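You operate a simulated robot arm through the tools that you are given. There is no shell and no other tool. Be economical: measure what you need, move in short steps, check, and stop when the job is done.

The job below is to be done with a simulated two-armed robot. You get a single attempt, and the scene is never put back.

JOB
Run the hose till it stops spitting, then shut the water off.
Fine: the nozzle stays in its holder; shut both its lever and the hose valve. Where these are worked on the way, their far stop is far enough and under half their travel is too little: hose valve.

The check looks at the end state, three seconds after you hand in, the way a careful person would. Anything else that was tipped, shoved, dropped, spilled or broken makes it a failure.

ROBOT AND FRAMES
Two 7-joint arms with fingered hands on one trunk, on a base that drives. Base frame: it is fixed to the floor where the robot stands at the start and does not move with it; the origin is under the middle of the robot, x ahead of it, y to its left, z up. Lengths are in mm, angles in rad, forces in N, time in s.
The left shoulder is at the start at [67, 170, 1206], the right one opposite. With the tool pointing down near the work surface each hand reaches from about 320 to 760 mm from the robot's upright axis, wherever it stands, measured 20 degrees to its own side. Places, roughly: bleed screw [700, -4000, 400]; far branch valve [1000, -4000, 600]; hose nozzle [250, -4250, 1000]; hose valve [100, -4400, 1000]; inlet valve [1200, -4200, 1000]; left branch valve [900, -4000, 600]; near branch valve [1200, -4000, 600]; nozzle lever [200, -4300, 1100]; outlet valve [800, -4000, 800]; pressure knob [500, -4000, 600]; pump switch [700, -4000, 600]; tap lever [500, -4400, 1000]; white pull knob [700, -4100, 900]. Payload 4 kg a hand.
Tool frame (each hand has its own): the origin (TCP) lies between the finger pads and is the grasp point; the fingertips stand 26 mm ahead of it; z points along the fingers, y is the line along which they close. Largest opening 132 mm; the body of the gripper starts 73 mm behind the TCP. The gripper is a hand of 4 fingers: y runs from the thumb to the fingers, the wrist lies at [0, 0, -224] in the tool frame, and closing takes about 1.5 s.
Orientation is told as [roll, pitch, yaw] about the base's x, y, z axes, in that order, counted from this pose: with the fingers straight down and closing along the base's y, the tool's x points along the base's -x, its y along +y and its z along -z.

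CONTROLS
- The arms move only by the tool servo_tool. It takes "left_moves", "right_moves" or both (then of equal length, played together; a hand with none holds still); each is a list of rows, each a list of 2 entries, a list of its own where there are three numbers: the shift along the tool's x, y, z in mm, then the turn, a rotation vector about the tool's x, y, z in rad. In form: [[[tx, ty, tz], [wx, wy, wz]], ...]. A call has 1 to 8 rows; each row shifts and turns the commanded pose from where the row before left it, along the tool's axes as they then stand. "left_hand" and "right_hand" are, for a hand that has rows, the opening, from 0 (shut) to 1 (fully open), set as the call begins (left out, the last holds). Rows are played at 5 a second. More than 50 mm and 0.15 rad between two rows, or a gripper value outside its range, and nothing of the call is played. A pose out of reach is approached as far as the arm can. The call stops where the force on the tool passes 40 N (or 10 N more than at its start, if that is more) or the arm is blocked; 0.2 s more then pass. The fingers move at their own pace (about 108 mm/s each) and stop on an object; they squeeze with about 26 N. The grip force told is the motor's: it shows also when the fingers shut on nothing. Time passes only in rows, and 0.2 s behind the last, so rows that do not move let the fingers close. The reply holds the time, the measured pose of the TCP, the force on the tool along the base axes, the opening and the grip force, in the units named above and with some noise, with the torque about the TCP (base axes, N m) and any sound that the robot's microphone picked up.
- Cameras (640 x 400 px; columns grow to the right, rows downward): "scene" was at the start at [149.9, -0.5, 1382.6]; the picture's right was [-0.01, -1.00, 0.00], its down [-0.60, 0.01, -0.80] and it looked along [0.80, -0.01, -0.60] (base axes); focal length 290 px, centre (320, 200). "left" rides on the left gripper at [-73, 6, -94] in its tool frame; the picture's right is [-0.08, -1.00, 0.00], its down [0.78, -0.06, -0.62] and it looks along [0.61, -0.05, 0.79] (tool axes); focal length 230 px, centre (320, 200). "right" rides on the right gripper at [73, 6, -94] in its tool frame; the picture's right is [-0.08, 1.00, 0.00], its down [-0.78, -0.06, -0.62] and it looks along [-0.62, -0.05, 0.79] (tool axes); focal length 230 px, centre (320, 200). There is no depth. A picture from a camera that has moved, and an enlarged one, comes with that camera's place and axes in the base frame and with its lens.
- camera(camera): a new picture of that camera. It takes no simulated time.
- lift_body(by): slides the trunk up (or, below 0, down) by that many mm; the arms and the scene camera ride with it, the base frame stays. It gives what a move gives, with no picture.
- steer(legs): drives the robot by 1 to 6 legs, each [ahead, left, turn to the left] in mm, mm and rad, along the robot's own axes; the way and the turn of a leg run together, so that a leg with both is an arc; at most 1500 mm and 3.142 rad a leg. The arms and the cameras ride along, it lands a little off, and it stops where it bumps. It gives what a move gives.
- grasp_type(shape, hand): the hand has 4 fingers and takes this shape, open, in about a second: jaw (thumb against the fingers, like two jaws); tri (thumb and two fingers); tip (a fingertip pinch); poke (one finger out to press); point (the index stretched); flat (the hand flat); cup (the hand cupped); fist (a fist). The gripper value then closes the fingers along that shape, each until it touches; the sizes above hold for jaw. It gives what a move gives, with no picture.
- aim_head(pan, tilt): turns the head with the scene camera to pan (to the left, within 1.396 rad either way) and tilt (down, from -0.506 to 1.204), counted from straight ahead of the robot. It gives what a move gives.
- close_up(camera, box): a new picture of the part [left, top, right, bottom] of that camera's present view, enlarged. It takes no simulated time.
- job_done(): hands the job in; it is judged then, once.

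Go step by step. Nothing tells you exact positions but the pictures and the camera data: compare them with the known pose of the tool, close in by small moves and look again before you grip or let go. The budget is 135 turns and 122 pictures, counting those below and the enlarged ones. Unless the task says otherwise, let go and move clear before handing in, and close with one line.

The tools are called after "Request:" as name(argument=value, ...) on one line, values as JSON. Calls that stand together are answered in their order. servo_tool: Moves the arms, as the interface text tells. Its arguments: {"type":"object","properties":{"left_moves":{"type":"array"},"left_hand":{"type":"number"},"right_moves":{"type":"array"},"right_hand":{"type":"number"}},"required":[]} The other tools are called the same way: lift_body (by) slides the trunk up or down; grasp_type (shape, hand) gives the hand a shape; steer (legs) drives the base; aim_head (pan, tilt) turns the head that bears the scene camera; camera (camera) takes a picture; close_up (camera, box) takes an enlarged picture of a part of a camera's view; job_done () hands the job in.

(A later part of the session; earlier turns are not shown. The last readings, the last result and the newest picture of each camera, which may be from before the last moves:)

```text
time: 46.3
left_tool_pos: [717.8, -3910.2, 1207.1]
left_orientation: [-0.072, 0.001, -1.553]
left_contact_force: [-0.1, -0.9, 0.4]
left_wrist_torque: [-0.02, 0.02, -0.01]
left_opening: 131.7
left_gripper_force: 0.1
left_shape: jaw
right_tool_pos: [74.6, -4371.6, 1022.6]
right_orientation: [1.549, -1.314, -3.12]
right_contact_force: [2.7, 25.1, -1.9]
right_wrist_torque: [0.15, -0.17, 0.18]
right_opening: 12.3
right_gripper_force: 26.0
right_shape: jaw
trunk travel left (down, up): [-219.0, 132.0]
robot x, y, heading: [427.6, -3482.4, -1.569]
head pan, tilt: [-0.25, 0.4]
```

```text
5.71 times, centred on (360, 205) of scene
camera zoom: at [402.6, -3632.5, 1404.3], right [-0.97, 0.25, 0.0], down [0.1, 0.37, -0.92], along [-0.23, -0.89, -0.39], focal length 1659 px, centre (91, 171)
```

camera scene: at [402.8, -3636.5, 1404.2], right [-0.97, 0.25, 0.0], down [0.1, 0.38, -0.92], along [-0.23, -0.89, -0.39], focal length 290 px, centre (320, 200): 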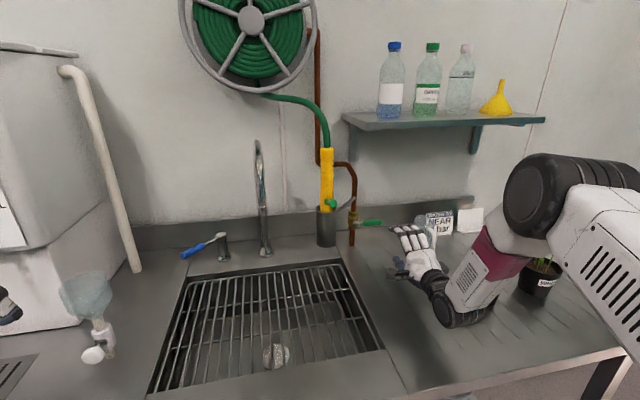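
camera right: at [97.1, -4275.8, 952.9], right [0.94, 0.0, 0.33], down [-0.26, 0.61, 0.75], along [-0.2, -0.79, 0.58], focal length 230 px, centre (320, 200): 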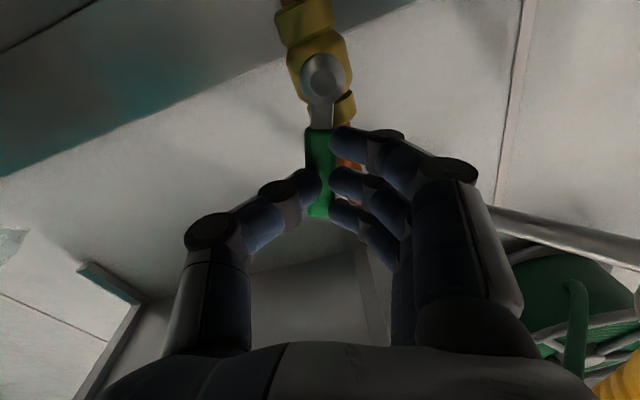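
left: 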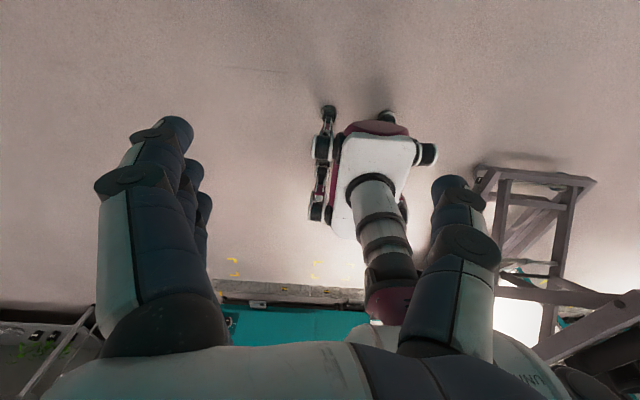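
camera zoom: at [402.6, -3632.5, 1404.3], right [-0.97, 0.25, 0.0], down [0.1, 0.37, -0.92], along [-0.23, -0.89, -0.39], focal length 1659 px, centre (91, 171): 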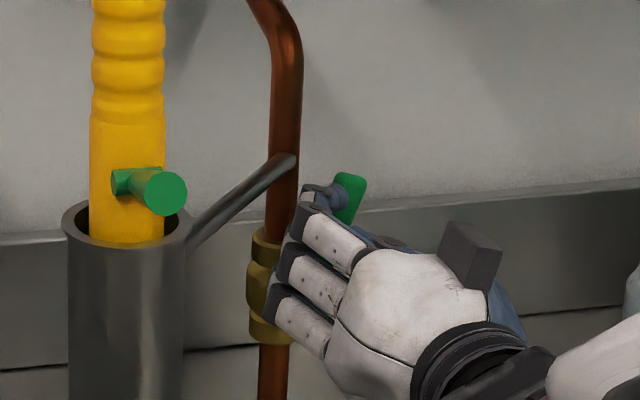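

The handle is about 75° open, and the fingers now touch the holder's bracket rod. I'll release slightly, back out, and push the rest from the right side with closed fingers.

Request:
servo_tool(right_moves=[[[0, 0, -2], [0, 0, 0]], [[0, 0, -5], [0, 0, 0]], [[0, 0, -20], [0, 0, 0]], [[0, 0, -40], [0, 0, 0]]], right_hand=0.28)

Request:
close_up(camera="scene", box=[310, 170, 410, 240])

Request:
camera(camera="right")

```text
time: 47.3
left_tool_pos: [718.6, -3912.7, 1207.5]
left_orientation: [-0.072, 0.003, -1.554]
left_contact_force: [0.2, -0.4, -1.7]
left_wrist_torque: [-0.03, 0.01, -0.01]
left_opening: 131.9
left_gripper_force: 0.1
left_shape: jaw
right_tool_pos: [75.4, -4306.9, 1028.3]
right_orientation: [1.584, -1.314, 3.128]
right_contact_force: [0.4, 0.5, -0.3]
right_wrist_torque: [0.0, -0.01, 0.0]
right_opening: 36.9
right_gripper_force: 0.1
right_shape: jaw
trunk travel left (down, up): [-219.0, 132.0]
robot x, y, heading: [424.7, -3477.7, -1.57]
head pan, tilt: [-0.25, 0.4]
```

```text
5.71 times, centred on (360, 205) of scene
camera zoom: at [402.7, -3635.1, 1404.4], right [-0.97, 0.25, 0.0], down [0.1, 0.38, -0.92], along [-0.23, -0.89, -0.39], focal length 1659 px, centre (91, 171)
```

zoom: 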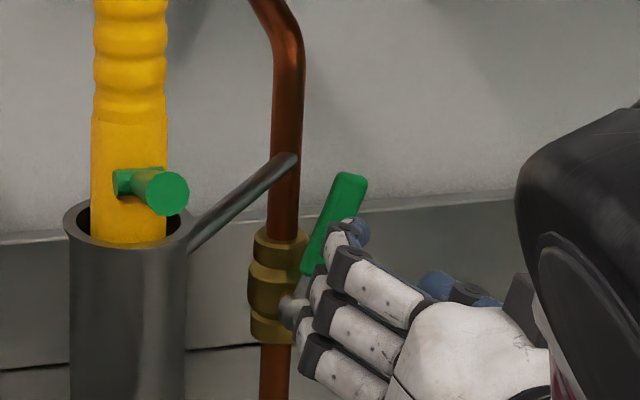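

```text
85 pictures are left
camera right: at [98.0, -4213.1, 957.1], right [0.94, 0.0, 0.33], down [-0.26, 0.62, 0.74], along [-0.2, -0.79, 0.58], focal length 230 px, centre (320, 200)
```

right: 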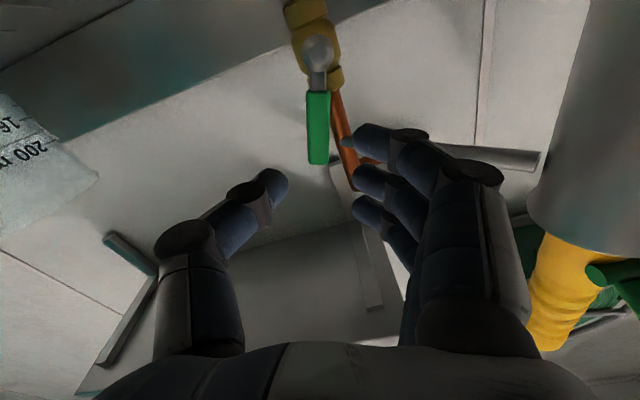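

Request:
servo_tool(right_moves=[[[0, 0, 0], [0, 0, -0.13]], [[0, 0, 0], [0, 0, -0.127]], [[0, -26, 0], [0, 0, 0]], [[0, -26, 0], [0, 0, 0]], [[0, 0, 35], [0, 0, 0]], [[0, 0, 30], [0, 0, 0]], [[0, 0, 0], [0, 0, 0]]], right_hand=0)

Request:
close_up(camera="scene", box=[310, 160, 430, 250])

Request:
camera(camera="right")

```text
time: 48.9
left_tool_pos: [719.2, -3911.8, 1207.2]
left_orientation: [-0.072, 0.002, -1.554]
left_contact_force: [0.8, -0.1, -0.2]
left_wrist_torque: [-0.01, -0.02, 0.03]
left_opening: 132.1
left_gripper_force: 0.2
left_shape: jaw
right_tool_pos: [21.5, -4373.9, 1024.8]
right_orientation: [2.249, -1.57, 2.465]
right_contact_force: [0.6, 0.4, 0.6]
right_wrist_torque: [0.03, -0.01, 0.01]
right_opening: 0.0
right_gripper_force: 26.6
right_shape: jaw
trunk travel left (down, up): [-219.0, 132.0]
robot x, y, heading: [425.3, -3478.8, -1.57]
head pan, tilt: [-0.25, 0.4]
```

```text
4.44 times, centred on (370, 205) of scene
camera zoom: at [402.9, -3635.7, 1404.3], right [-0.97, 0.25, 0.0], down [0.1, 0.38, -0.92], along [-0.23, -0.89, -0.39], focal length 1290 px, centre (98, 178)
```

zoom: 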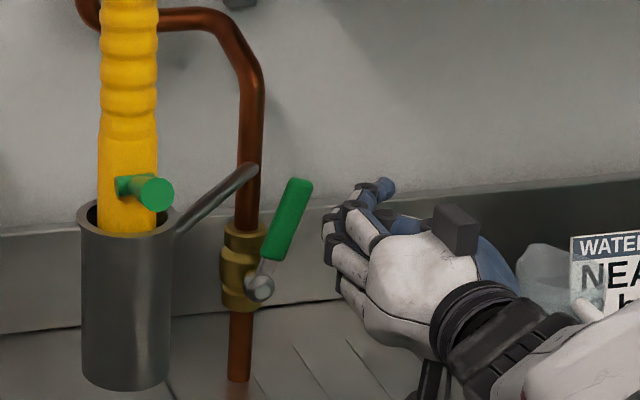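

```text
83 pictures are left
camera right: at [26.1, -4278.7, 950.8], right [1.0, 0.0, 0.08], down [-0.06, 0.62, 0.78], along [-0.05, -0.79, 0.62], focal length 230 px, centre (320, 200)
```

right: 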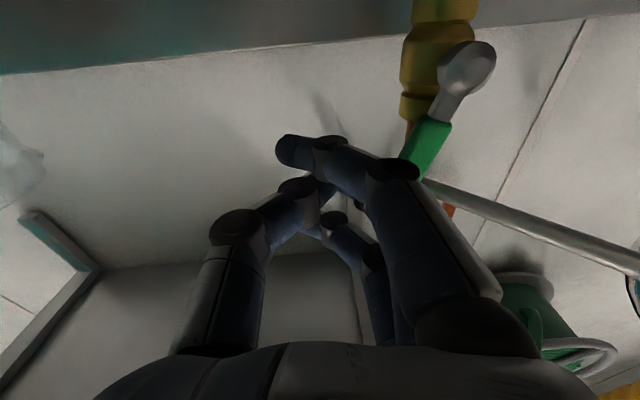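

Request:
servo_tool(right_moves=[[[0, 8, 0], [0, 0, 0]], [[0, 8, 0], [0, 0, 0]], [[0, 8, 0], [0, 0, 0]], [[0, 8, 0], [0, 0, 0]], [[0, 6, 0], [0, 0, 0]]])

Request:
close_up(camera="scene", box=[310, 160, 430, 250])

Request:
camera(camera="right")

```text
time: 50.1
left_tool_pos: [718.3, -3912.0, 1206.9]
left_orientation: [-0.071, 0.002, -1.554]
left_contact_force: [-0.1, 0.3, 0.4]
left_wrist_torque: [0.0, 0.01, -0.02]
left_opening: 131.9
left_gripper_force: 0.1
left_shape: jaw
right_tool_pos: [59.2, -4371.6, 1027.5]
right_orientation: [2.18, -1.568, 2.534]
right_contact_force: [-1.5, 2.1, 0.8]
right_wrist_torque: [0.02, -0.03, 0.04]
right_opening: 0.0
right_gripper_force: 26.2
right_shape: jaw
trunk travel left (down, up): [-219.0, 132.0]
robot x, y, heading: [429.1, -3484.2, -1.569]
head pan, tilt: [-0.25, 0.4]
```

```text
4.44 times, centred on (370, 205) of scene
camera zoom: at [402.1, -3635.5, 1404.3], right [-0.97, 0.25, 0.0], down [0.1, 0.38, -0.92], along [-0.23, -0.89, -0.39], focal length 1290 px, centre (98, 178)
```

zoom: 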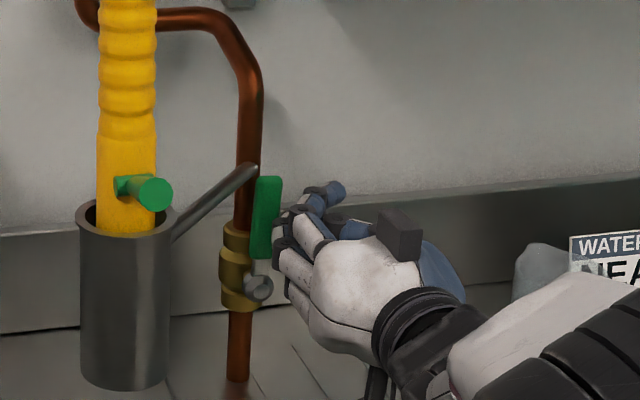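

```text
81 pictures are left
camera right: at [63.3, -4277.3, 952.3], right [1.0, 0.0, 0.08], down [-0.06, 0.62, 0.78], along [-0.05, -0.79, 0.62], focal length 230 px, centre (320, 200)
```

right: 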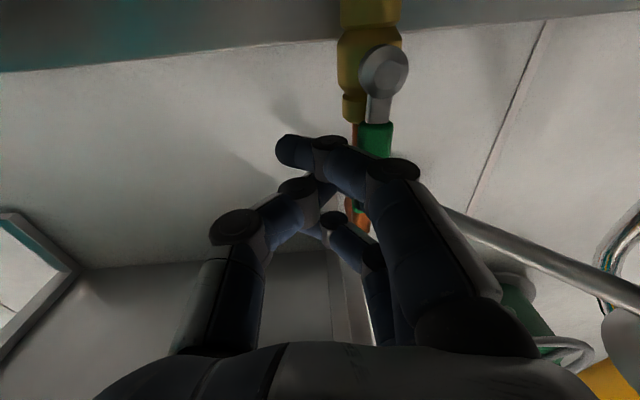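

Nearly vertical; a little more to its stop.

Request:
servo_tool(right_moves=[[[0, 4, 0], [0, 0, 0]], [[0, 4, 0], [0, 0, 0]]])

Request:
servo_tool(right_moves=[[[0, -20, 0], [0, 0, 0]], [[0, -20, 0], [0, 0, 0]], [[0, 0, -40], [0, 0, 0]], [[0, 0, -40], [0, 0, 0]], [[-20, 0, -40], [0, 0, 0]], [[0, 0, 0], [0, 0, 0]]])

Request:
close_up(camera="scene", box=[290, 140, 450, 260])

Request:
camera(camera="right")

```text
time: 50.7
left_tool_pos: [716.3, -3913.9, 1207.3]
left_orientation: [-0.069, 0.003, -1.553]
left_contact_force: [-0.7, 0.3, 0.0]
left_wrist_torque: [0.02, 0.03, 0.03]
left_opening: 132.0
left_gripper_force: 0.1
left_shape: jaw
right_tool_pos: [65.7, -4371.3, 1025.7]
right_orientation: [1.901, -1.568, 2.809]
right_contact_force: [-9.2, 3.8, 0.2]
right_wrist_torque: [-0.02, 0.0, -0.1]
right_opening: 0.0
right_gripper_force: 25.7
right_shape: jaw
trunk travel left (down, up): [-219.0, 132.0]
robot x, y, heading: [426.9, -3482.2, -1.57]
head pan, tilt: [-0.25, 0.4]
```

```text
time: 52.1
left_tool_pos: [717.7, -3914.5, 1206.8]
left_orientation: [-0.072, 0.003, -1.552]
left_contact_force: [-0.4, -0.2, 0.0]
left_wrist_torque: [0.02, 0.0, 0.0]
left_opening: 132.0
left_gripper_force: 0.0
left_shape: jaw
right_tool_pos: [28.1, -4252.6, 1046.3]
right_orientation: [2.223, -1.569, 2.488]
right_contact_force: [-0.1, 0.8, 0.3]
right_wrist_torque: [0.0, -0.01, 0.0]
right_opening: 0.0
right_gripper_force: 26.2
right_shape: jaw
trunk travel left (down, up): [-219.0, 132.0]
robot x, y, heading: [425.8, -3482.6, -1.573]
head pan, tilt: [-0.25, 0.4]
```

```text
3.33 times, centred on (370, 200) of scene
camera zoom: at [401.8, -3636.9, 1404.0], right [-0.97, 0.25, 0.0], down [0.1, 0.38, -0.92], along [-0.23, -0.89, -0.39], focal length 968 px, centre (153, 200)
```

zoom: 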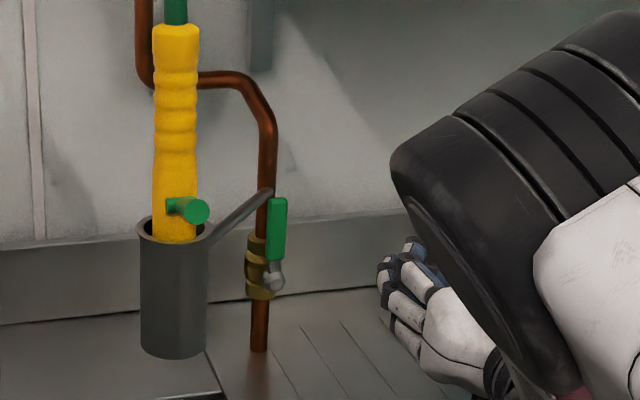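

```text
79 pictures are left
camera right: at [31.6, -4158.4, 972.3], right [1.0, 0.0, 0.08], down [-0.06, 0.62, 0.78], along [-0.05, -0.79, 0.62], focal length 230 px, centre (320, 200)
```

right: 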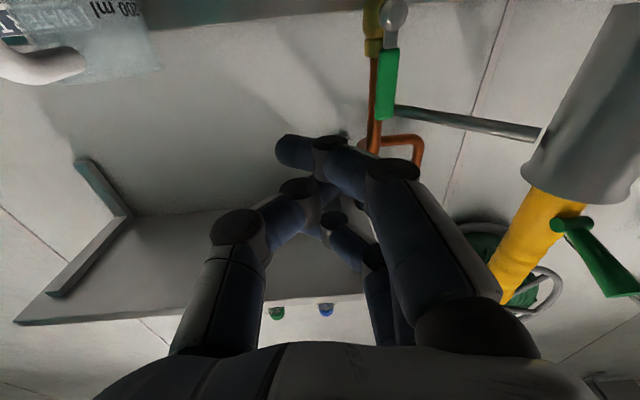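

Hose valve is fully open (handle vertical). Next the nozzle lever: tip about (216,-4236,1130), pivot about (203,-4290,1104). I'll cage it loosely with the thumb below and fingers above; retracting and rolling first.

Request:
servo_tool(right_moves=[[[0, 0, -40], [0, 0, 0]], [[0, 0, -40], [0, 0, 0]], [[0, 0, -40], [0, 0, 0]], [[0, 0, 0], [0, 0, 0.15]], [[0, 0, 0], [0, 0, 0.15]], [[0, 0, 0], [0, 0, 0.15]], [[0, 0, 0], [0, 0, 0.15]], [[0, 0, 0], [0, 0, 0.15]]], right_hand=0.5)

Request:
servo_tool(right_moves=[[[0, 0, 0], [0, 0, 0.15]], [[0, 0, 0], [0, 0, 0.15]], [[0, 0, 0], [0, 0, 0.15]], [[0, 0, 0], [0, 0, 0.15]], [[0, 0, 0], [0, 0, 0.15]], [[0, 0, 0], [0, 0, 0.07]], [[40, 20, 0], [0, 0, 0]], [[40, 20, 0], [0, 0, 0]]])

Request:
servo_tool(right_moves=[[[40, 20, 0], [0, 0, 0]], [[40, 19, 0], [0, 0, 0]], [[28, 0, 0], [0, 0, 0]], [[0, 0, 0], [0, 0, 0]]])

Request:
camera(camera="right")

Request:
camera(camera="scene")

```text
time: 53.9
left_tool_pos: [717.6, -3913.1, 1208.2]
left_orientation: [-0.072, 0.001, -1.555]
left_contact_force: [0.8, 0.5, 0.2]
left_wrist_torque: [0.02, -0.01, -0.02]
left_opening: 131.6
left_gripper_force: 0.1
left_shape: jaw
right_tool_pos: [27.0, -4131.3, 1046.2]
right_orientation: [1.572, -0.815, 3.138]
right_contact_force: [-0.8, 0.5, 0.2]
right_wrist_torque: [-0.01, -0.01, 0.0]
right_opening: 65.9
right_gripper_force: 0.1
right_shape: jaw
trunk travel left (down, up): [-219.0, 132.0]
robot x, y, heading: [425.9, -3483.5, -1.569]
head pan, tilt: [-0.25, 0.4]
```

```text
time: 55.7
left_tool_pos: [718.4, -3912.9, 1207.7]
left_orientation: [-0.072, 0.002, -1.552]
left_contact_force: [1.3, -0.7, 0.8]
left_wrist_torque: [-0.02, -0.02, -0.02]
left_opening: 132.0
left_gripper_force: 0.0
left_shape: jaw
right_tool_pos: [106.3, -4134.4, 1087.9]
right_orientation: [1.574, 0.001, 3.14]
right_contact_force: [0.8, 0.2, 0.3]
right_wrist_torque: [0.03, -0.02, 0.01]
right_opening: 65.7
right_gripper_force: 0.2
right_shape: jaw
trunk travel left (down, up): [-219.0, 132.0]
robot x, y, heading: [425.1, -3482.2, -1.572]
head pan, tilt: [-0.25, 0.4]
```

```text
time: 56.7
left_tool_pos: [716.0, -3914.4, 1208.3]
left_orientation: [-0.07, 0.001, -1.553]
left_contact_force: [0.1, 0.1, 0.1]
left_wrist_torque: [-0.03, 0.03, 0.01]
left_opening: 131.5
left_gripper_force: 0.0
left_shape: jaw
right_tool_pos: [213.8, -4133.6, 1127.1]
right_orientation: [1.574, 0.0, -3.142]
right_contact_force: [0.3, 0.2, -0.8]
right_wrist_torque: [-0.03, 0.0, -0.02]
right_opening: 65.3
right_gripper_force: 0.0
right_shape: jaw
trunk travel left (down, up): [-219.0, 132.0]
robot x, y, heading: [426.6, -3479.3, -1.57]
head pan, tilt: [-0.25, 0.4]
```

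```text
78 pictures are left
camera right: at [285.1, -4038.9, 1131.6], right [-0.08, 0.0, 1.0], down [-0.79, 0.62, -0.06], along [-0.61, -0.79, -0.05], focal length 230 px, centre (320, 200)
```

right: 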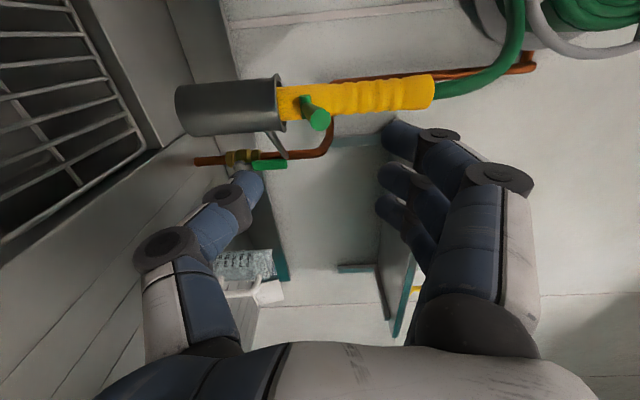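

```text
77 pictures are left
camera scene: at [401.7, -3635.8, 1404.2], right [-0.97, 0.25, 0.0], down [0.1, 0.38, -0.92], along [-0.23, -0.89, -0.39], focal length 290 px, centre (320, 200)
```

scene: 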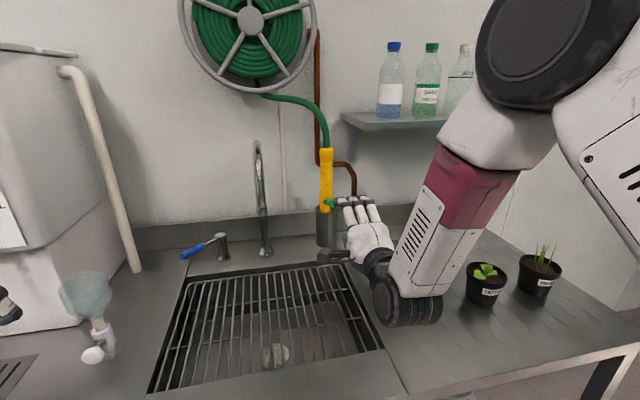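

The lever is centred between thumb and fingers. Advancing to cage its tip and narrowing the jaws.

Request:
servo_tool(right_moves=[[[4, 0, 35], [0, 0, 0]], [[0, 0, 35], [0, 0, 0]], [[0, 0, 28], [0, 0, 0]], [[0, 0, 0], [0, 0, 0]]], right_hand=0.4)

Request:
camera(camera="right")

Request:
close_up(camera="scene", box=[290, 150, 410, 240])

```text
time: 57.7
left_tool_pos: [718.3, -3912.2, 1207.4]
left_orientation: [-0.071, 0.001, -1.554]
left_contact_force: [-0.2, -0.5, -0.2]
left_wrist_torque: [-0.03, 0.01, -0.01]
left_opening: 132.0
left_gripper_force: 0.0
left_shape: jaw
right_tool_pos: [219.0, -4231.8, 1127.1]
right_orientation: [1.572, 0.002, -3.143]
right_contact_force: [0.0, -0.2, 0.8]
right_wrist_torque: [0.01, -0.02, 0.01]
right_opening: 53.4
right_gripper_force: 0.1
right_shape: jaw
trunk travel left (down, up): [-219.0, 132.0]
robot x, y, heading: [431.2, -3481.3, -1.573]
head pan, tilt: [-0.25, 0.4]
```

```text
76 pictures are left
camera right: at [289.7, -4137.3, 1132.0], right [-0.08, 0.0, 1.0], down [-0.79, 0.62, -0.06], along [-0.61, -0.79, -0.05], focal length 230 px, centre (320, 200)
```

right: 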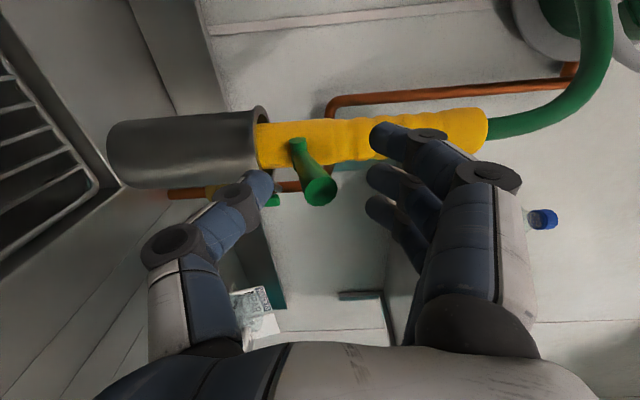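

```text
4.44 times, centred on (350, 195) of scene
camera zoom: at [402.3, -3635.5, 1404.3], right [-0.97, 0.25, 0.0], down [0.1, 0.38, -0.92], along [-0.23, -0.89, -0.39], focal length 1290 px, centre (187, 222)
```

zoom: 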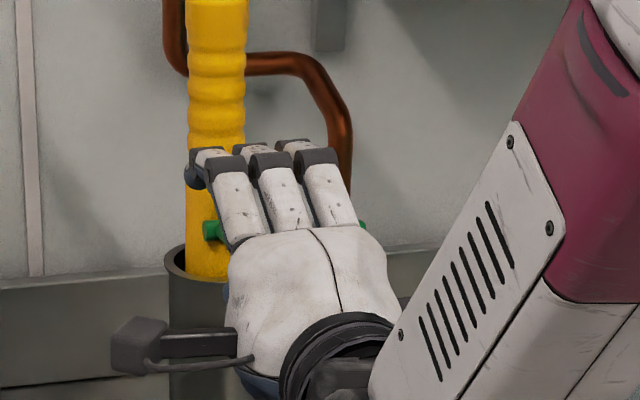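

Lever tip sits at the TCP. Pressing down gently with the fingers.

Request:
servo_tool(right_moves=[[[0, -6, 0], [0, 0, 0]], [[0, -5, 0], [0, 0, 0]], [[0, -4, 0], [0, 0, 0]], [[0, -4, 0], [0, 0, 0]], [[0, -3, 0], [0, 0, 0]]])

Request:
camera(camera="right")

```text
time: 58.9
left_tool_pos: [717.2, -3913.5, 1207.4]
left_orientation: [-0.071, 0.002, -1.554]
left_contact_force: [-1.0, -0.4, 0.4]
left_wrist_torque: [0.04, 0.01, 0.04]
left_opening: 131.8
left_gripper_force: 0.0
left_shape: jaw
right_tool_pos: [219.6, -4230.8, 1103.4]
right_orientation: [1.572, 0.0, -3.141]
right_contact_force: [-0.1, -0.3, 0.4]
right_wrist_torque: [-0.06, 0.05, 0.01]
right_opening: 53.6
right_gripper_force: 0.0
right_shape: jaw
trunk travel left (down, up): [-219.0, 132.0]
robot x, y, heading: [427.3, -3484.3, -1.571]
head pan, tilt: [-0.25, 0.4]
```

```text
74 pictures are left
camera right: at [290.6, -4136.6, 1107.9], right [-0.08, 0.0, 1.0], down [-0.79, 0.62, -0.06], along [-0.61, -0.79, -0.05], focal length 230 px, centre (320, 200)
```

right: 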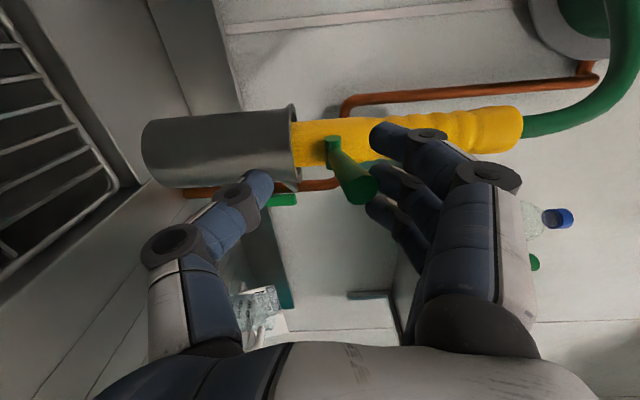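

Request:
servo_tool(right_moves=[[[0, -4, 0], [0, 0, 0]], [[0, -4, 0], [0, 0, 0]], [[0, -4, 0], [0, 0, 0]]])

Request:
camera(camera="right")

```text
time: 59.7
left_tool_pos: [717.1, -3912.5, 1206.1]
left_orientation: [-0.073, 0.001, -1.554]
left_contact_force: [-1.2, 0.2, 0.1]
left_wrist_torque: [0.0, 0.04, 0.0]
left_opening: 131.7
left_gripper_force: 0.1
left_shape: jaw
right_tool_pos: [219.5, -4228.1, 1091.2]
right_orientation: [1.573, 0.002, -3.143]
right_contact_force: [1.0, 0.3, 0.6]
right_wrist_torque: [-0.01, 0.02, -0.02]
right_opening: 53.6
right_gripper_force: 0.0
right_shape: jaw
trunk travel left (down, up): [-219.0, 132.0]
robot x, y, heading: [428.4, -3481.8, -1.57]
head pan, tilt: [-0.25, 0.4]
```

```text
73 pictures are left
camera right: at [290.9, -4135.9, 1095.5], right [-0.08, 0.0, 1.0], down [-0.79, 0.62, -0.06], along [-0.61, -0.79, -0.05], focal length 230 px, centre (320, 200)
```

right: 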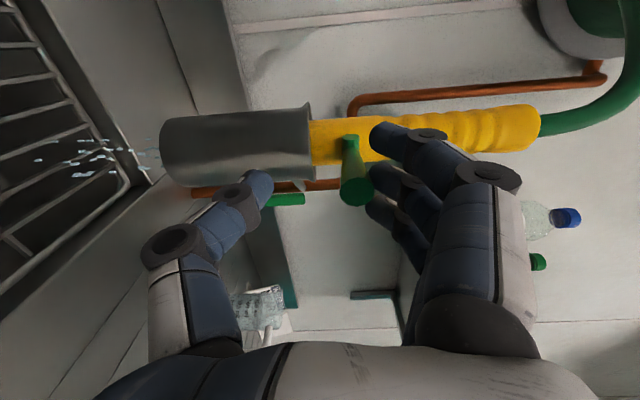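

Pushing down opens it: water is spitting into the sink. Opening further.

Request:
servo_tool(right_moves=[[[0, -4, 0], [0, 0, 0]], [[0, -4, 0], [0, 0, 0]], [[0, -4, 0], [0, 0, 0]], [[0, -4, 0], [0, 0, 0]]])

Request:
camera(camera="right")

Request:
camera(camera="scene")

```text
time: 60.7
left_tool_pos: [717.8, -3913.0, 1207.0]
left_orientation: [-0.071, 0.002, -1.555]
left_contact_force: [0.1, 0.2, -0.3]
left_wrist_torque: [0.0, 0.0, -0.01]
left_opening: 132.1
left_gripper_force: 0.2
left_shape: jaw
right_tool_pos: [219.6, -4230.1, 1076.2]
right_orientation: [1.572, -0.001, -3.143]
right_contact_force: [0.0, -0.6, 1.1]
right_wrist_torque: [-0.01, 0.01, 0.0]
right_opening: 53.7
right_gripper_force: 0.1
right_shape: jaw
trunk travel left (down, up): [-219.0, 132.0]
robot x, y, heading: [428.5, -3479.2, -1.571]
head pan, tilt: [-0.25, 0.4]
```

```text
72 pictures are left
camera right: at [291.2, -4136.0, 1080.4], right [-0.08, 0.0, 1.0], down [-0.79, 0.62, -0.06], along [-0.61, -0.79, -0.05], focal length 230 px, centre (320, 200)
```

right: 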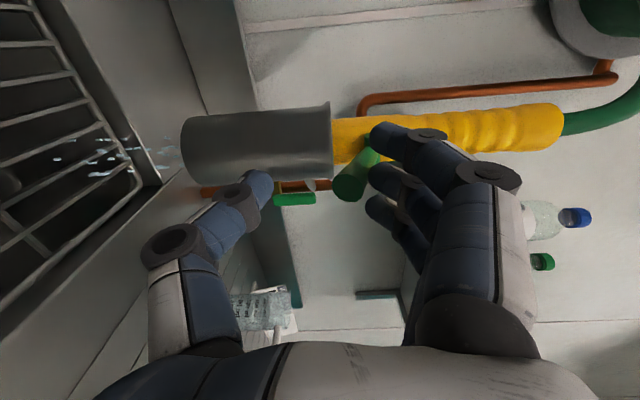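

```text
71 pictures are left
camera scene: at [402.3, -3636.0, 1404.2], right [-0.97, 0.25, 0.0], down [0.1, 0.38, -0.92], along [-0.23, -0.89, -0.39], focal length 290 px, centre (320, 200)
```

scene: 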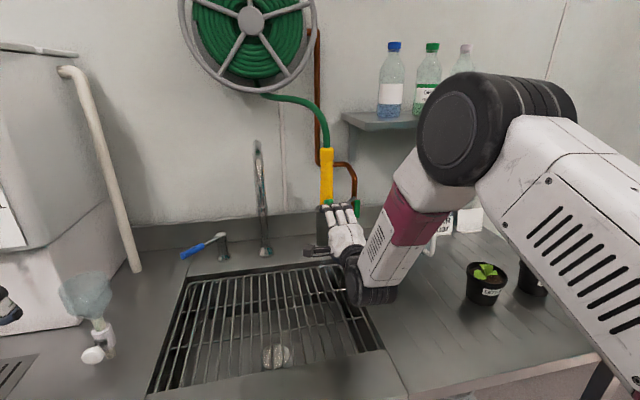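

The lever is well down and water runs into the sink. Waiting and watching until the jet is smooth.

Request:
servo_tool(right_moves=[[[0, 0, 0], [0, 0, 0]], [[0, 0, 0], [0, 0, 0]], [[0, 0, 0], [0, 0, 0]], [[0, 0, 0], [0, 0, 0]], [[0, 0, 0], [0, 0, 0]], [[0, 0, 0], [0, 0, 0]], [[0, 0, 0], [0, 0, 0]], [[0, 0, 0], [0, 0, 0]]])

Request:
close_up(camera="right", box=[0, 80, 340, 290])

Request:
servo_tool(right_moves=[[[0, 0, 0], [0, 0, 0]], [[0, 0, 0], [0, 0, 0]], [[0, 0, 0], [0, 0, 0]], [[0, 0, 0], [0, 0, 0]], [[0, 0, 0], [0, 0, 0]], [[0, 0, 0], [0, 0, 0]], [[0, 0, 0], [0, 0, 0]], [[0, 0, 0], [0, 0, 0]]])

Request:
close_up(camera="right", box=[0, 80, 340, 290])

```text
time: 62.5
left_tool_pos: [717.8, -3912.7, 1207.3]
left_orientation: [-0.072, 0.002, -1.553]
left_contact_force: [0.2, -0.1, -0.2]
left_wrist_torque: [0.0, -0.01, 0.0]
left_opening: 131.8
left_gripper_force: 0.0
left_shape: jaw
right_tool_pos: [221.0, -4229.4, 1075.2]
right_orientation: [1.573, 0.0, -3.142]
right_contact_force: [0.5, -0.2, 0.0]
right_wrist_torque: [-0.02, 0.0, 0.0]
right_opening: 53.8
right_gripper_force: 0.1
right_shape: jaw
trunk travel left (down, up): [-219.0, 132.0]
robot x, y, heading: [429.2, -3481.0, -1.571]
head pan, tilt: [-0.25, 0.4]
```

```text
1.88 times, centred on (170, 185) of right
camera zoom: at [291.3, -4136.0, 1080.4], right [-0.08, 0.0, 1.0], down [-0.79, 0.62, -0.06], along [-0.61, -0.79, -0.05], focal length 433 px, centre (602, 228)
```

zoom: 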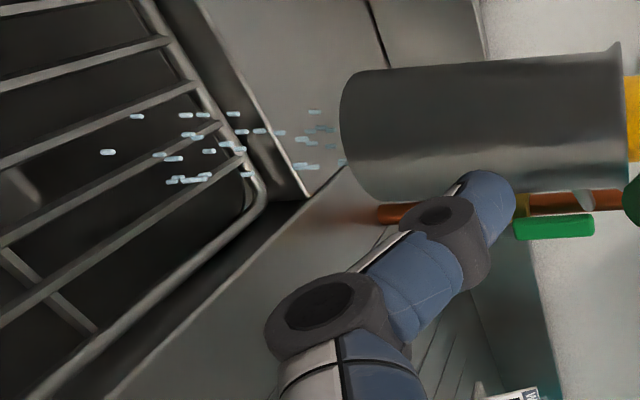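

```text
time: 64.3
left_tool_pos: [717.2, -3914.0, 1206.4]
left_orientation: [-0.071, 0.002, -1.553]
left_contact_force: [-0.4, 0.5, 0.4]
left_wrist_torque: [0.02, -0.01, 0.0]
left_opening: 131.8
left_gripper_force: 0.0
left_shape: jaw
right_tool_pos: [219.6, -4229.4, 1075.8]
right_orientation: [1.571, 0.0, -3.142]
right_contact_force: [-0.5, 0.0, -0.1]
right_wrist_torque: [-0.02, -0.01, 0.0]
right_opening: 53.2
right_gripper_force: 0.0
right_shape: jaw
trunk travel left (down, up): [-219.0, 132.0]
robot x, y, heading: [424.2, -3479.2, -1.575]
head pan, tilt: [-0.25, 0.4]
```

```text
1.88 times, centred on (170, 185) of right
camera zoom: at [291.3, -4136.0, 1080.3], right [-0.08, 0.0, 1.0], down [-0.79, 0.62, -0.06], along [-0.61, -0.79, -0.05], focal length 433 px, centre (602, 228)
```

zoom: 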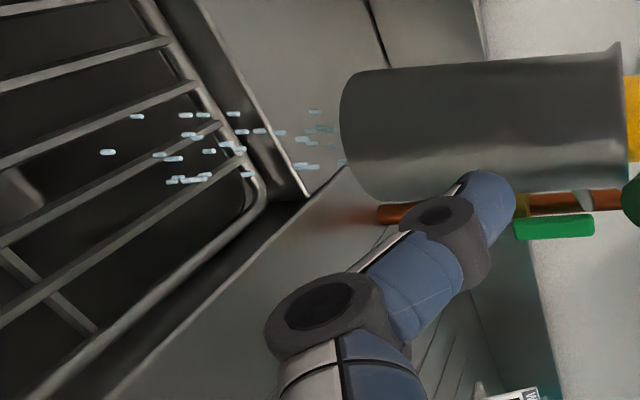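

Still spitting in separate drops. Keep waiting.

Request:
servo_tool(right_moves=[[[0, 0, 0], [0, 0, 0]], [[0, 0, 0], [0, 0, 0]], [[0, 0, 0], [0, 0, 0]], [[0, 0, 0], [0, 0, 0]], [[0, 0, 0], [0, 0, 0]], [[0, 0, 0], [0, 0, 0]], [[0, 0, 0], [0, 0, 0]], [[0, 0, 0], [0, 0, 0]]])

Request:
servo_tool(right_moves=[[[0, 0, 0], [0, 0, 0]], [[0, 0, 0], [0, 0, 0]], [[0, 0, 0], [0, 0, 0]], [[0, 0, 0], [0, 0, 0]], [[0, 0, 0], [0, 0, 0]], [[0, 0, 0], [0, 0, 0]], [[0, 0, 0], [0, 0, 0]], [[0, 0, 0], [0, 0, 0]]])

Request:
servo_tool(right_moves=[[[0, 0, 0], [0, 0, 0]], [[0, 0, 0], [0, 0, 0]], [[0, 0, 0], [0, 0, 0]], [[0, 0, 0], [0, 0, 0]], [[0, 0, 0], [0, 0, 0]], [[0, 0, 0], [0, 0, 0]], [[0, 0, 0], [0, 0, 0]], [[0, 0, 0], [0, 0, 0]]])

Request:
close_up(camera="right", box=[0, 80, 340, 290])

```text
time: 66.1
left_tool_pos: [718.1, -3913.8, 1206.6]
left_orientation: [-0.072, 0.002, -1.554]
left_contact_force: [-0.5, 0.7, 0.7]
left_wrist_torque: [-0.02, -0.06, 0.01]
left_opening: 132.0
left_gripper_force: 0.0
left_shape: jaw
right_tool_pos: [219.8, -4229.4, 1075.8]
right_orientation: [1.573, 0.0, -3.143]
right_contact_force: [0.7, 0.3, 0.2]
right_wrist_torque: [0.02, 0.02, -0.01]
right_opening: 53.3
right_gripper_force: 0.2
right_shape: jaw
trunk travel left (down, up): [-219.0, 132.0]
robot x, y, heading: [423.8, -3480.0, -1.572]
head pan, tilt: [-0.25, 0.4]
```

```text
time: 67.9
left_tool_pos: [718.0, -3913.9, 1207.4]
left_orientation: [-0.07, 0.001, -1.553]
left_contact_force: [-0.3, -0.2, 0.2]
left_wrist_torque: [0.03, 0.03, 0.04]
left_opening: 131.8
left_gripper_force: 0.0
left_shape: jaw
right_tool_pos: [220.7, -4229.8, 1075.0]
right_orientation: [1.574, 0.0, -3.143]
right_contact_force: [-0.2, 0.0, 0.0]
right_wrist_torque: [-0.02, 0.01, 0.0]
right_opening: 53.6
right_gripper_force: 0.0
right_shape: jaw
trunk travel left (down, up): [-219.0, 132.0]
robot x, y, heading: [428.4, -3482.1, -1.57]
head pan, tilt: [-0.25, 0.4]
```

```text
time: 69.7
left_tool_pos: [717.0, -3912.6, 1206.3]
left_orientation: [-0.071, 0.002, -1.553]
left_contact_force: [0.1, 1.3, -0.3]
left_wrist_torque: [0.01, -0.02, 0.03]
left_opening: 131.8
left_gripper_force: 0.0
left_shape: jaw
right_tool_pos: [220.5, -4228.7, 1075.5]
right_orientation: [1.572, -0.001, -3.141]
right_contact_force: [0.4, -0.3, -0.6]
right_wrist_torque: [0.02, -0.03, -0.04]
right_opening: 53.2
right_gripper_force: 0.0
right_shape: jaw
trunk travel left (down, up): [-219.0, 132.0]
robot x, y, heading: [422.8, -3480.0, -1.576]
head pan, tilt: [-0.25, 0.4]
```

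```text
1.88 times, centred on (170, 185) of right
camera zoom: at [291.3, -4136.0, 1080.3], right [-0.08, 0.0, 1.0], down [-0.79, 0.62, -0.06], along [-0.61, -0.79, -0.05], focal length 433 px, centre (602, 228)
```

zoom: 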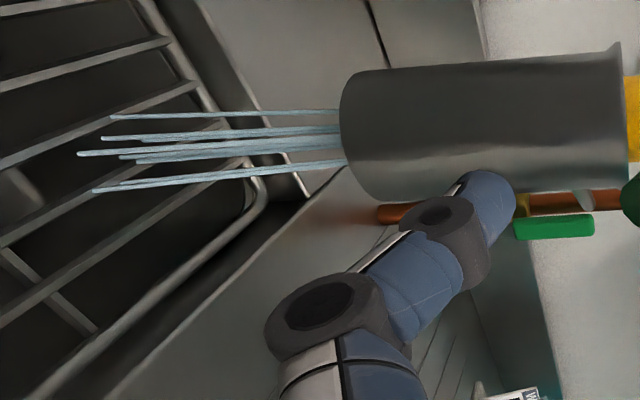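

It now flows in solid, steady streams. A few seconds more to be sure, then shut the lever.

Request:
servo_tool(right_moves=[[[0, 0, 0], [0, 0, 0]], [[0, 0, 0], [0, 0, 0]], [[0, 0, 0], [0, 0, 0]], [[0, 0, 0], [0, 0, 0]], [[0, 0, 0], [0, 0, 0]], [[0, 0, 0], [0, 0, 0]], [[0, 0, 0], [0, 0, 0]], [[0, 0, 0], [0, 0, 0]]])

Request:
camera(camera="right")

Request:
servo_tool(right_moves=[[[0, 8, 0], [0, 0, 0]], [[0, 7, 0], [0, 0, 0]], [[0, 6, 0], [0, 0, 0]], [[0, 5, 0], [0, 0, 0]], [[0, 4, 0], [0, 0, 0]], [[0, 4, 0], [0, 0, 0]]])

Request:
camera(camera="right")

```text
time: 71.5
left_tool_pos: [718.8, -3913.3, 1206.8]
left_orientation: [-0.071, 0.002, -1.553]
left_contact_force: [-0.5, 0.3, -0.9]
left_wrist_torque: [-0.01, -0.03, 0.01]
left_opening: 132.0
left_gripper_force: 0.0
left_shape: jaw
right_tool_pos: [220.8, -4230.6, 1074.9]
right_orientation: [1.572, 0.001, -3.141]
right_contact_force: [0.9, -0.4, -0.4]
right_wrist_torque: [0.01, 0.02, 0.0]
right_opening: 53.6
right_gripper_force: 0.1
right_shape: jaw
trunk travel left (down, up): [-219.0, 132.0]
robot x, y, heading: [425.5, -3480.1, -1.577]
head pan, tilt: [-0.25, 0.4]
```

```text
67 pictures are left
camera right: at [291.3, -4136.0, 1080.3], right [-0.08, 0.0, 1.0], down [-0.79, 0.62, -0.06], along [-0.61, -0.79, -0.05], focal length 230 px, centre (320, 200)
```

right: 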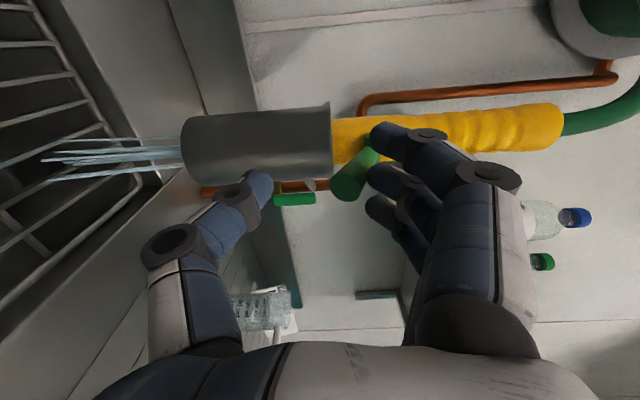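

```text
time: 72.9
left_tool_pos: [717.8, -3913.6, 1206.8]
left_orientation: [-0.071, 0.003, -1.554]
left_contact_force: [-0.2, -0.1, -0.7]
left_wrist_torque: [0.0, 0.05, 0.01]
left_opening: 131.8
left_gripper_force: 0.1
left_shape: jaw
right_tool_pos: [220.5, -4229.8, 1109.7]
right_orientation: [1.572, 0.0, -3.14]
right_contact_force: [0.1, -0.2, -0.3]
right_wrist_torque: [-0.02, -0.01, 0.0]
right_opening: 53.2
right_gripper_force: 0.2
right_shape: jaw
trunk travel left (down, up): [-219.0, 132.0]
robot x, y, heading: [427.6, -3479.7, -1.57]
head pan, tilt: [-0.25, 0.4]
```

```text
66 pictures are left
camera right: at [290.9, -4135.8, 1114.0], right [-0.08, 0.0, 1.0], down [-0.79, 0.62, -0.06], along [-0.61, -0.79, -0.05], focal length 230 px, centre (320, 200)
```

right: 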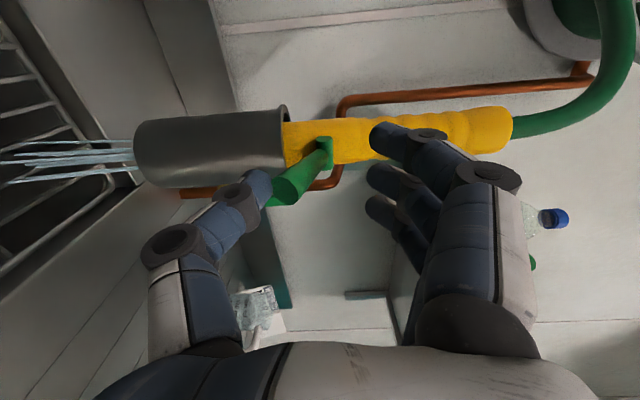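

Request:
servo_tool(right_moves=[[[0, 5, 0], [0, 0, 0]], [[0, 5, 0], [0, 0, 0]], [[0, 5, 0], [0, 0, 0]], [[0, 4, 0], [0, 0, 0]]])

Request:
camera(camera="right")

```text
time: 73.9
left_tool_pos: [718.7, -3913.1, 1206.5]
left_orientation: [-0.072, 0.002, -1.553]
left_contact_force: [-0.1, -0.7, -0.3]
left_wrist_torque: [-0.01, 0.01, 0.02]
left_opening: 131.9
left_gripper_force: 0.0
left_shape: jaw
right_tool_pos: [219.6, -4229.9, 1129.0]
right_orientation: [1.573, -0.001, -3.142]
right_contact_force: [0.3, 0.3, -0.4]
right_wrist_torque: [0.04, -0.01, -0.01]
right_opening: 53.5
right_gripper_force: 0.0
right_shape: jaw
trunk travel left (down, up): [-219.0, 132.0]
robot x, y, heading: [429.5, -3480.9, -1.573]
head pan, tilt: [-0.25, 0.4]
```

```text
65 pictures are left
camera right: at [291.0, -4135.8, 1132.6], right [-0.08, 0.0, 1.0], down [-0.79, 0.62, -0.06], along [-0.61, -0.79, -0.05], focal length 230 px, centre (320, 200)
```

right: 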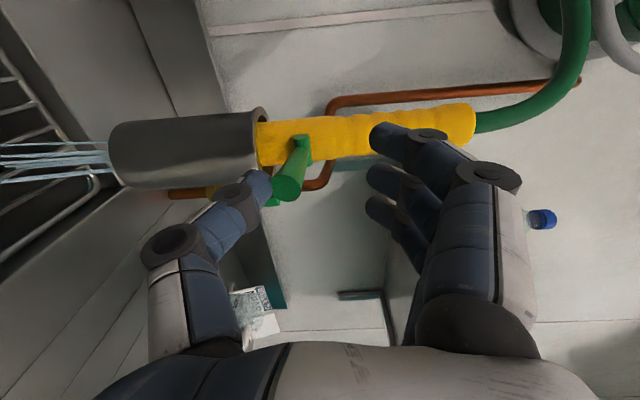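

The thumb carries the lever up. About 17 mm more at the tip to the closed position.

Request:
servo_tool(right_moves=[[[0, 4, 0], [0, 0, 0]], [[0, 4, 0], [0, 0, 0]], [[0, 4, 0], [0, 0, 0]], [[0, 3, 0], [0, 0, 0]]])

Request:
camera(camera="right")

```text
time: 74.9
left_tool_pos: [717.9, -3913.6, 1207.2]
left_orientation: [-0.073, 0.0, -1.554]
left_contact_force: [-0.9, 1.1, -0.9]
left_wrist_torque: [0.01, -0.03, 0.02]
left_opening: 131.8
left_gripper_force: 0.1
left_shape: jaw
right_tool_pos: [221.3, -4230.2, 1144.2]
right_orientation: [1.572, -0.001, -3.142]
right_contact_force: [0.2, 1.0, 0.3]
right_wrist_torque: [0.02, -0.01, 0.03]
right_opening: 53.5
right_gripper_force: 0.1
right_shape: jaw
trunk travel left (down, up): [-219.0, 132.0]
robot x, y, heading: [427.2, -3481.0, -1.571]
head pan, tilt: [-0.25, 0.4]
```

```text
64 pictures are left
camera right: at [291.3, -4136.2, 1148.0], right [-0.08, 0.0, 1.0], down [-0.78, 0.62, -0.06], along [-0.61, -0.79, -0.05], focal length 230 px, centre (320, 200)
```

right: 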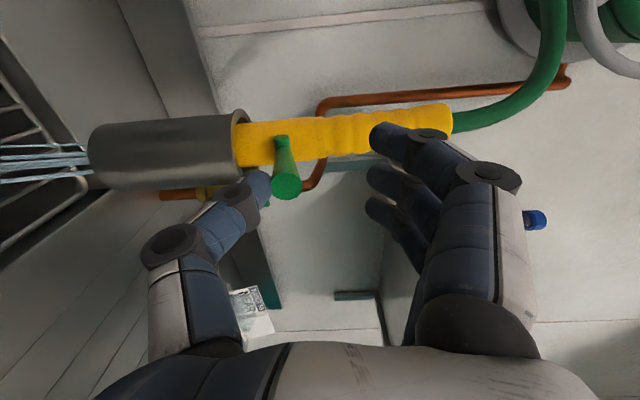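

Request:
servo_tool(right_moves=[[[0, 3, 0], [0, 0, 0]], [[0, 3, 0], [0, 0, 0]], [[0, 3, 0], [0, 0, 0]]])

Request:
camera(camera="right")

```text
time: 75.7
left_tool_pos: [718.3, -3913.2, 1207.0]
left_orientation: [-0.073, 0.002, -1.553]
left_contact_force: [-0.2, 0.4, 0.7]
left_wrist_torque: [0.0, -0.02, -0.02]
left_opening: 131.9
left_gripper_force: 0.0
left_shape: jaw
right_tool_pos: [220.4, -4229.5, 1150.9]
right_orientation: [1.572, 0.001, -3.143]
right_contact_force: [0.0, -0.3, -1.3]
right_wrist_torque: [0.06, -0.01, 0.03]
right_opening: 53.3
right_gripper_force: 0.0
right_shape: jaw
trunk travel left (down, up): [-219.0, 132.0]
robot x, y, heading: [424.4, -3481.0, -1.57]
head pan, tilt: [-0.25, 0.4]
```

```text
63 pictures are left
camera right: at [291.5, -4136.2, 1156.9], right [-0.08, 0.0, 1.0], down [-0.79, 0.62, -0.06], along [-0.61, -0.79, -0.05], focal length 230 px, centre (320, 200)
```

right: 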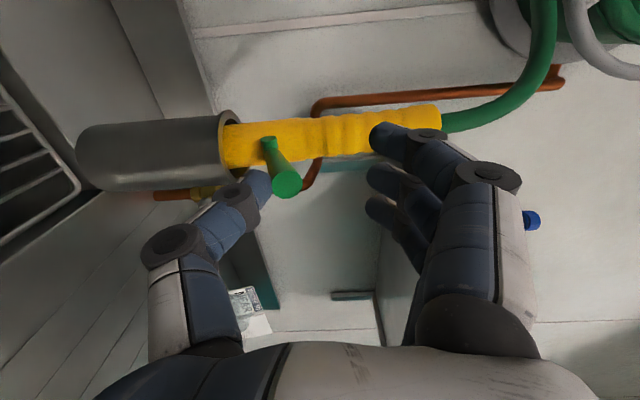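

Water stopped. A touch more to reach the lever's stop.

Request:
servo_tool(right_moves=[[[0, 2, 0], [0, 0, 0]], [[0, 2, 0], [0, 0, 0]]])

Request:
camera(camera="right")

```text
time: 76.3
left_tool_pos: [718.3, -3913.8, 1206.8]
left_orientation: [-0.071, 0.002, -1.552]
left_contact_force: [0.5, -0.2, 0.9]
left_wrist_torque: [0.02, 0.01, -0.02]
left_opening: 131.6
left_gripper_force: 0.0
left_shape: jaw
right_tool_pos: [219.2, -4229.0, 1156.2]
right_orientation: [1.575, 0.0, -3.141]
right_contact_force: [0.1, -0.9, -1.3]
right_wrist_torque: [0.02, 0.01, 0.01]
right_opening: 54.5
right_gripper_force: 0.1
right_shape: jaw
trunk travel left (down, up): [-219.0, 132.0]
robot x, y, heading: [424.8, -3479.9, -1.577]
head pan, tilt: [-0.25, 0.4]
```

```text
62 pictures are left
camera right: at [291.4, -4135.9, 1161.2], right [-0.08, 0.0, 1.0], down [-0.79, 0.62, -0.06], along [-0.61, -0.79, -0.05], focal length 230 px, centre (320, 200)
```

right: 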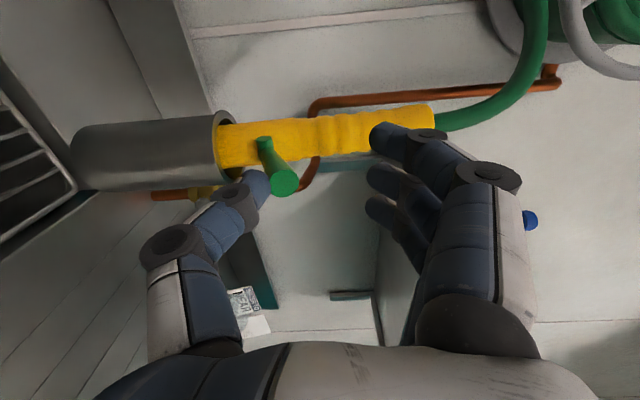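

Lever is back at its closed position. Lowering the thumb off it, backing out, and rolling the hand to grip the upright hose valve handle.

Request:
servo_tool(right_moves=[[[0, -8, 0], [0, 0, 0]], [[0, -5, -20], [0, 0, 0]], [[0, 0, -40], [0, 0, 0]], [[0, 0, -40], [0, 0, 0]], [[-40, 0, 0], [0, 0, 0]], [[-40, 0, 0], [0, 0, 0]], [[-40, 0, 0], [0, 0, 0]], [[-10, 0, 0], [0, 0, 0]]])

Request:
servo_tool(right_moves=[[[0, -20, 0], [0, 0, -0.15]], [[0, -20, 0], [0, 0, -0.15]], [[0, -20, 0], [0, 0, -0.15]], [[0, -20, 0], [0, 0, -0.15]], [[0, -20, 0], [0, 0, -0.15]], [[0, 0, 0], [0, 0, -0.15]], [[0, 0, 0], [0, 0, -0.15]], [[0, 0, 0], [0, 0, -0.15]]], right_hand=0.35)

Request:
servo_tool(right_moves=[[[0, 0, 0], [0, 0, -0.15]], [[0, 0, 0], [0, 0, -0.15]], [[0, 0, 0], [0, 0, -0.07]], [[0, 0, 0], [0, 0, 0]]])

Request:
camera(camera="scene")

Request:
camera(camera="right")

```text
time: 78.1
left_tool_pos: [719.9, -3913.5, 1206.5]
left_orientation: [-0.072, 0.002, -1.552]
left_contact_force: [0.0, 0.1, 0.0]
left_wrist_torque: [0.02, 0.01, -0.01]
left_opening: 132.1
left_gripper_force: 0.1
left_shape: jaw
right_tool_pos: [90.8, -4129.2, 1145.3]
right_orientation: [1.572, 0.0, -3.141]
right_contact_force: [0.4, 0.5, 0.1]
right_wrist_torque: [0.0, -0.04, 0.01]
right_opening: 53.1
right_gripper_force: 0.0
right_shape: jaw
trunk travel left (down, up): [-219.0, 132.0]
robot x, y, heading: [427.2, -3481.8, -1.569]
head pan, tilt: [-0.25, 0.4]
```

```text
time: 79.9
left_tool_pos: [718.4, -3913.2, 1206.3]
left_orientation: [-0.073, 0.001, -1.554]
left_contact_force: [0.3, 0.6, -1.1]
left_wrist_torque: [0.0, 0.04, 0.0]
left_opening: 131.9
left_gripper_force: 0.1
left_shape: jaw
right_tool_pos: [61.6, -4131.2, 1051.0]
right_orientation: [1.578, -1.201, 3.138]
right_contact_force: [-0.4, 0.1, 0.4]
right_wrist_torque: [-0.02, 0.0, -0.02]
right_opening: 46.9
right_gripper_force: 0.0
right_shape: jaw
trunk travel left (down, up): [-219.0, 132.0]
robot x, y, heading: [426.7, -3480.7, -1.571]
head pan, tilt: [-0.25, 0.4]
```

```text
time: 80.9
left_tool_pos: [719.1, -3912.6, 1206.9]
left_orientation: [-0.071, 0.002, -1.554]
left_contact_force: [0.7, 0.6, 0.0]
left_wrist_torque: [-0.01, 0.03, 0.0]
left_opening: 131.6
left_gripper_force: 0.1
left_shape: jaw
right_tool_pos: [61.4, -4130.9, 1049.6]
right_orientation: [2.621, -1.567, 2.091]
right_contact_force: [0.2, 0.0, -0.3]
right_wrist_torque: [-0.02, 0.01, 0.0]
right_opening: 46.7
right_gripper_force: 0.2
right_shape: jaw
trunk travel left (down, up): [-219.0, 132.0]
robot x, y, heading: [425.9, -3480.2, -1.572]
head pan, tilt: [-0.25, 0.4]
```

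```text
61 pictures are left
camera scene: at [402.2, -3635.9, 1404.2], right [-0.97, 0.25, 0.0], down [0.1, 0.38, -0.92], along [-0.23, -0.89, -0.39], focal length 290 px, centre (320, 200)
```

scene: 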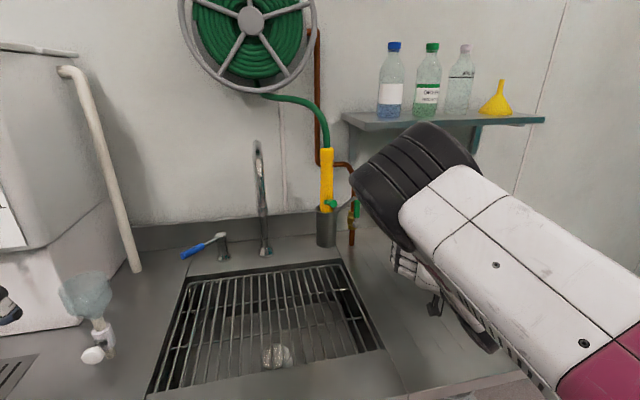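

```text
60 pictures are left
camera right: at [64.5, -4036.3, 975.4], right [1.0, 0.0, 0.08], down [-0.06, 0.62, 0.78], along [-0.05, -0.79, 0.62], focal length 230 px, centre (320, 200)
```

right: 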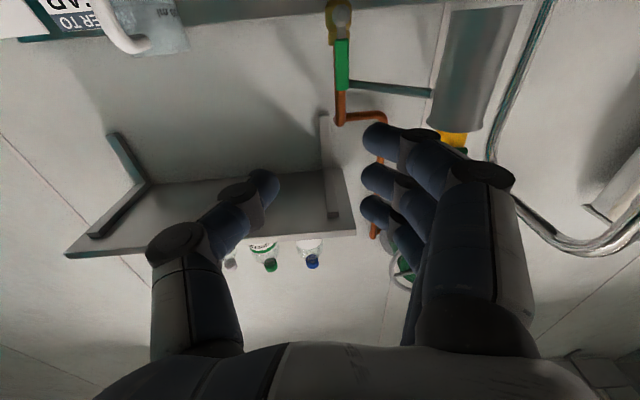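

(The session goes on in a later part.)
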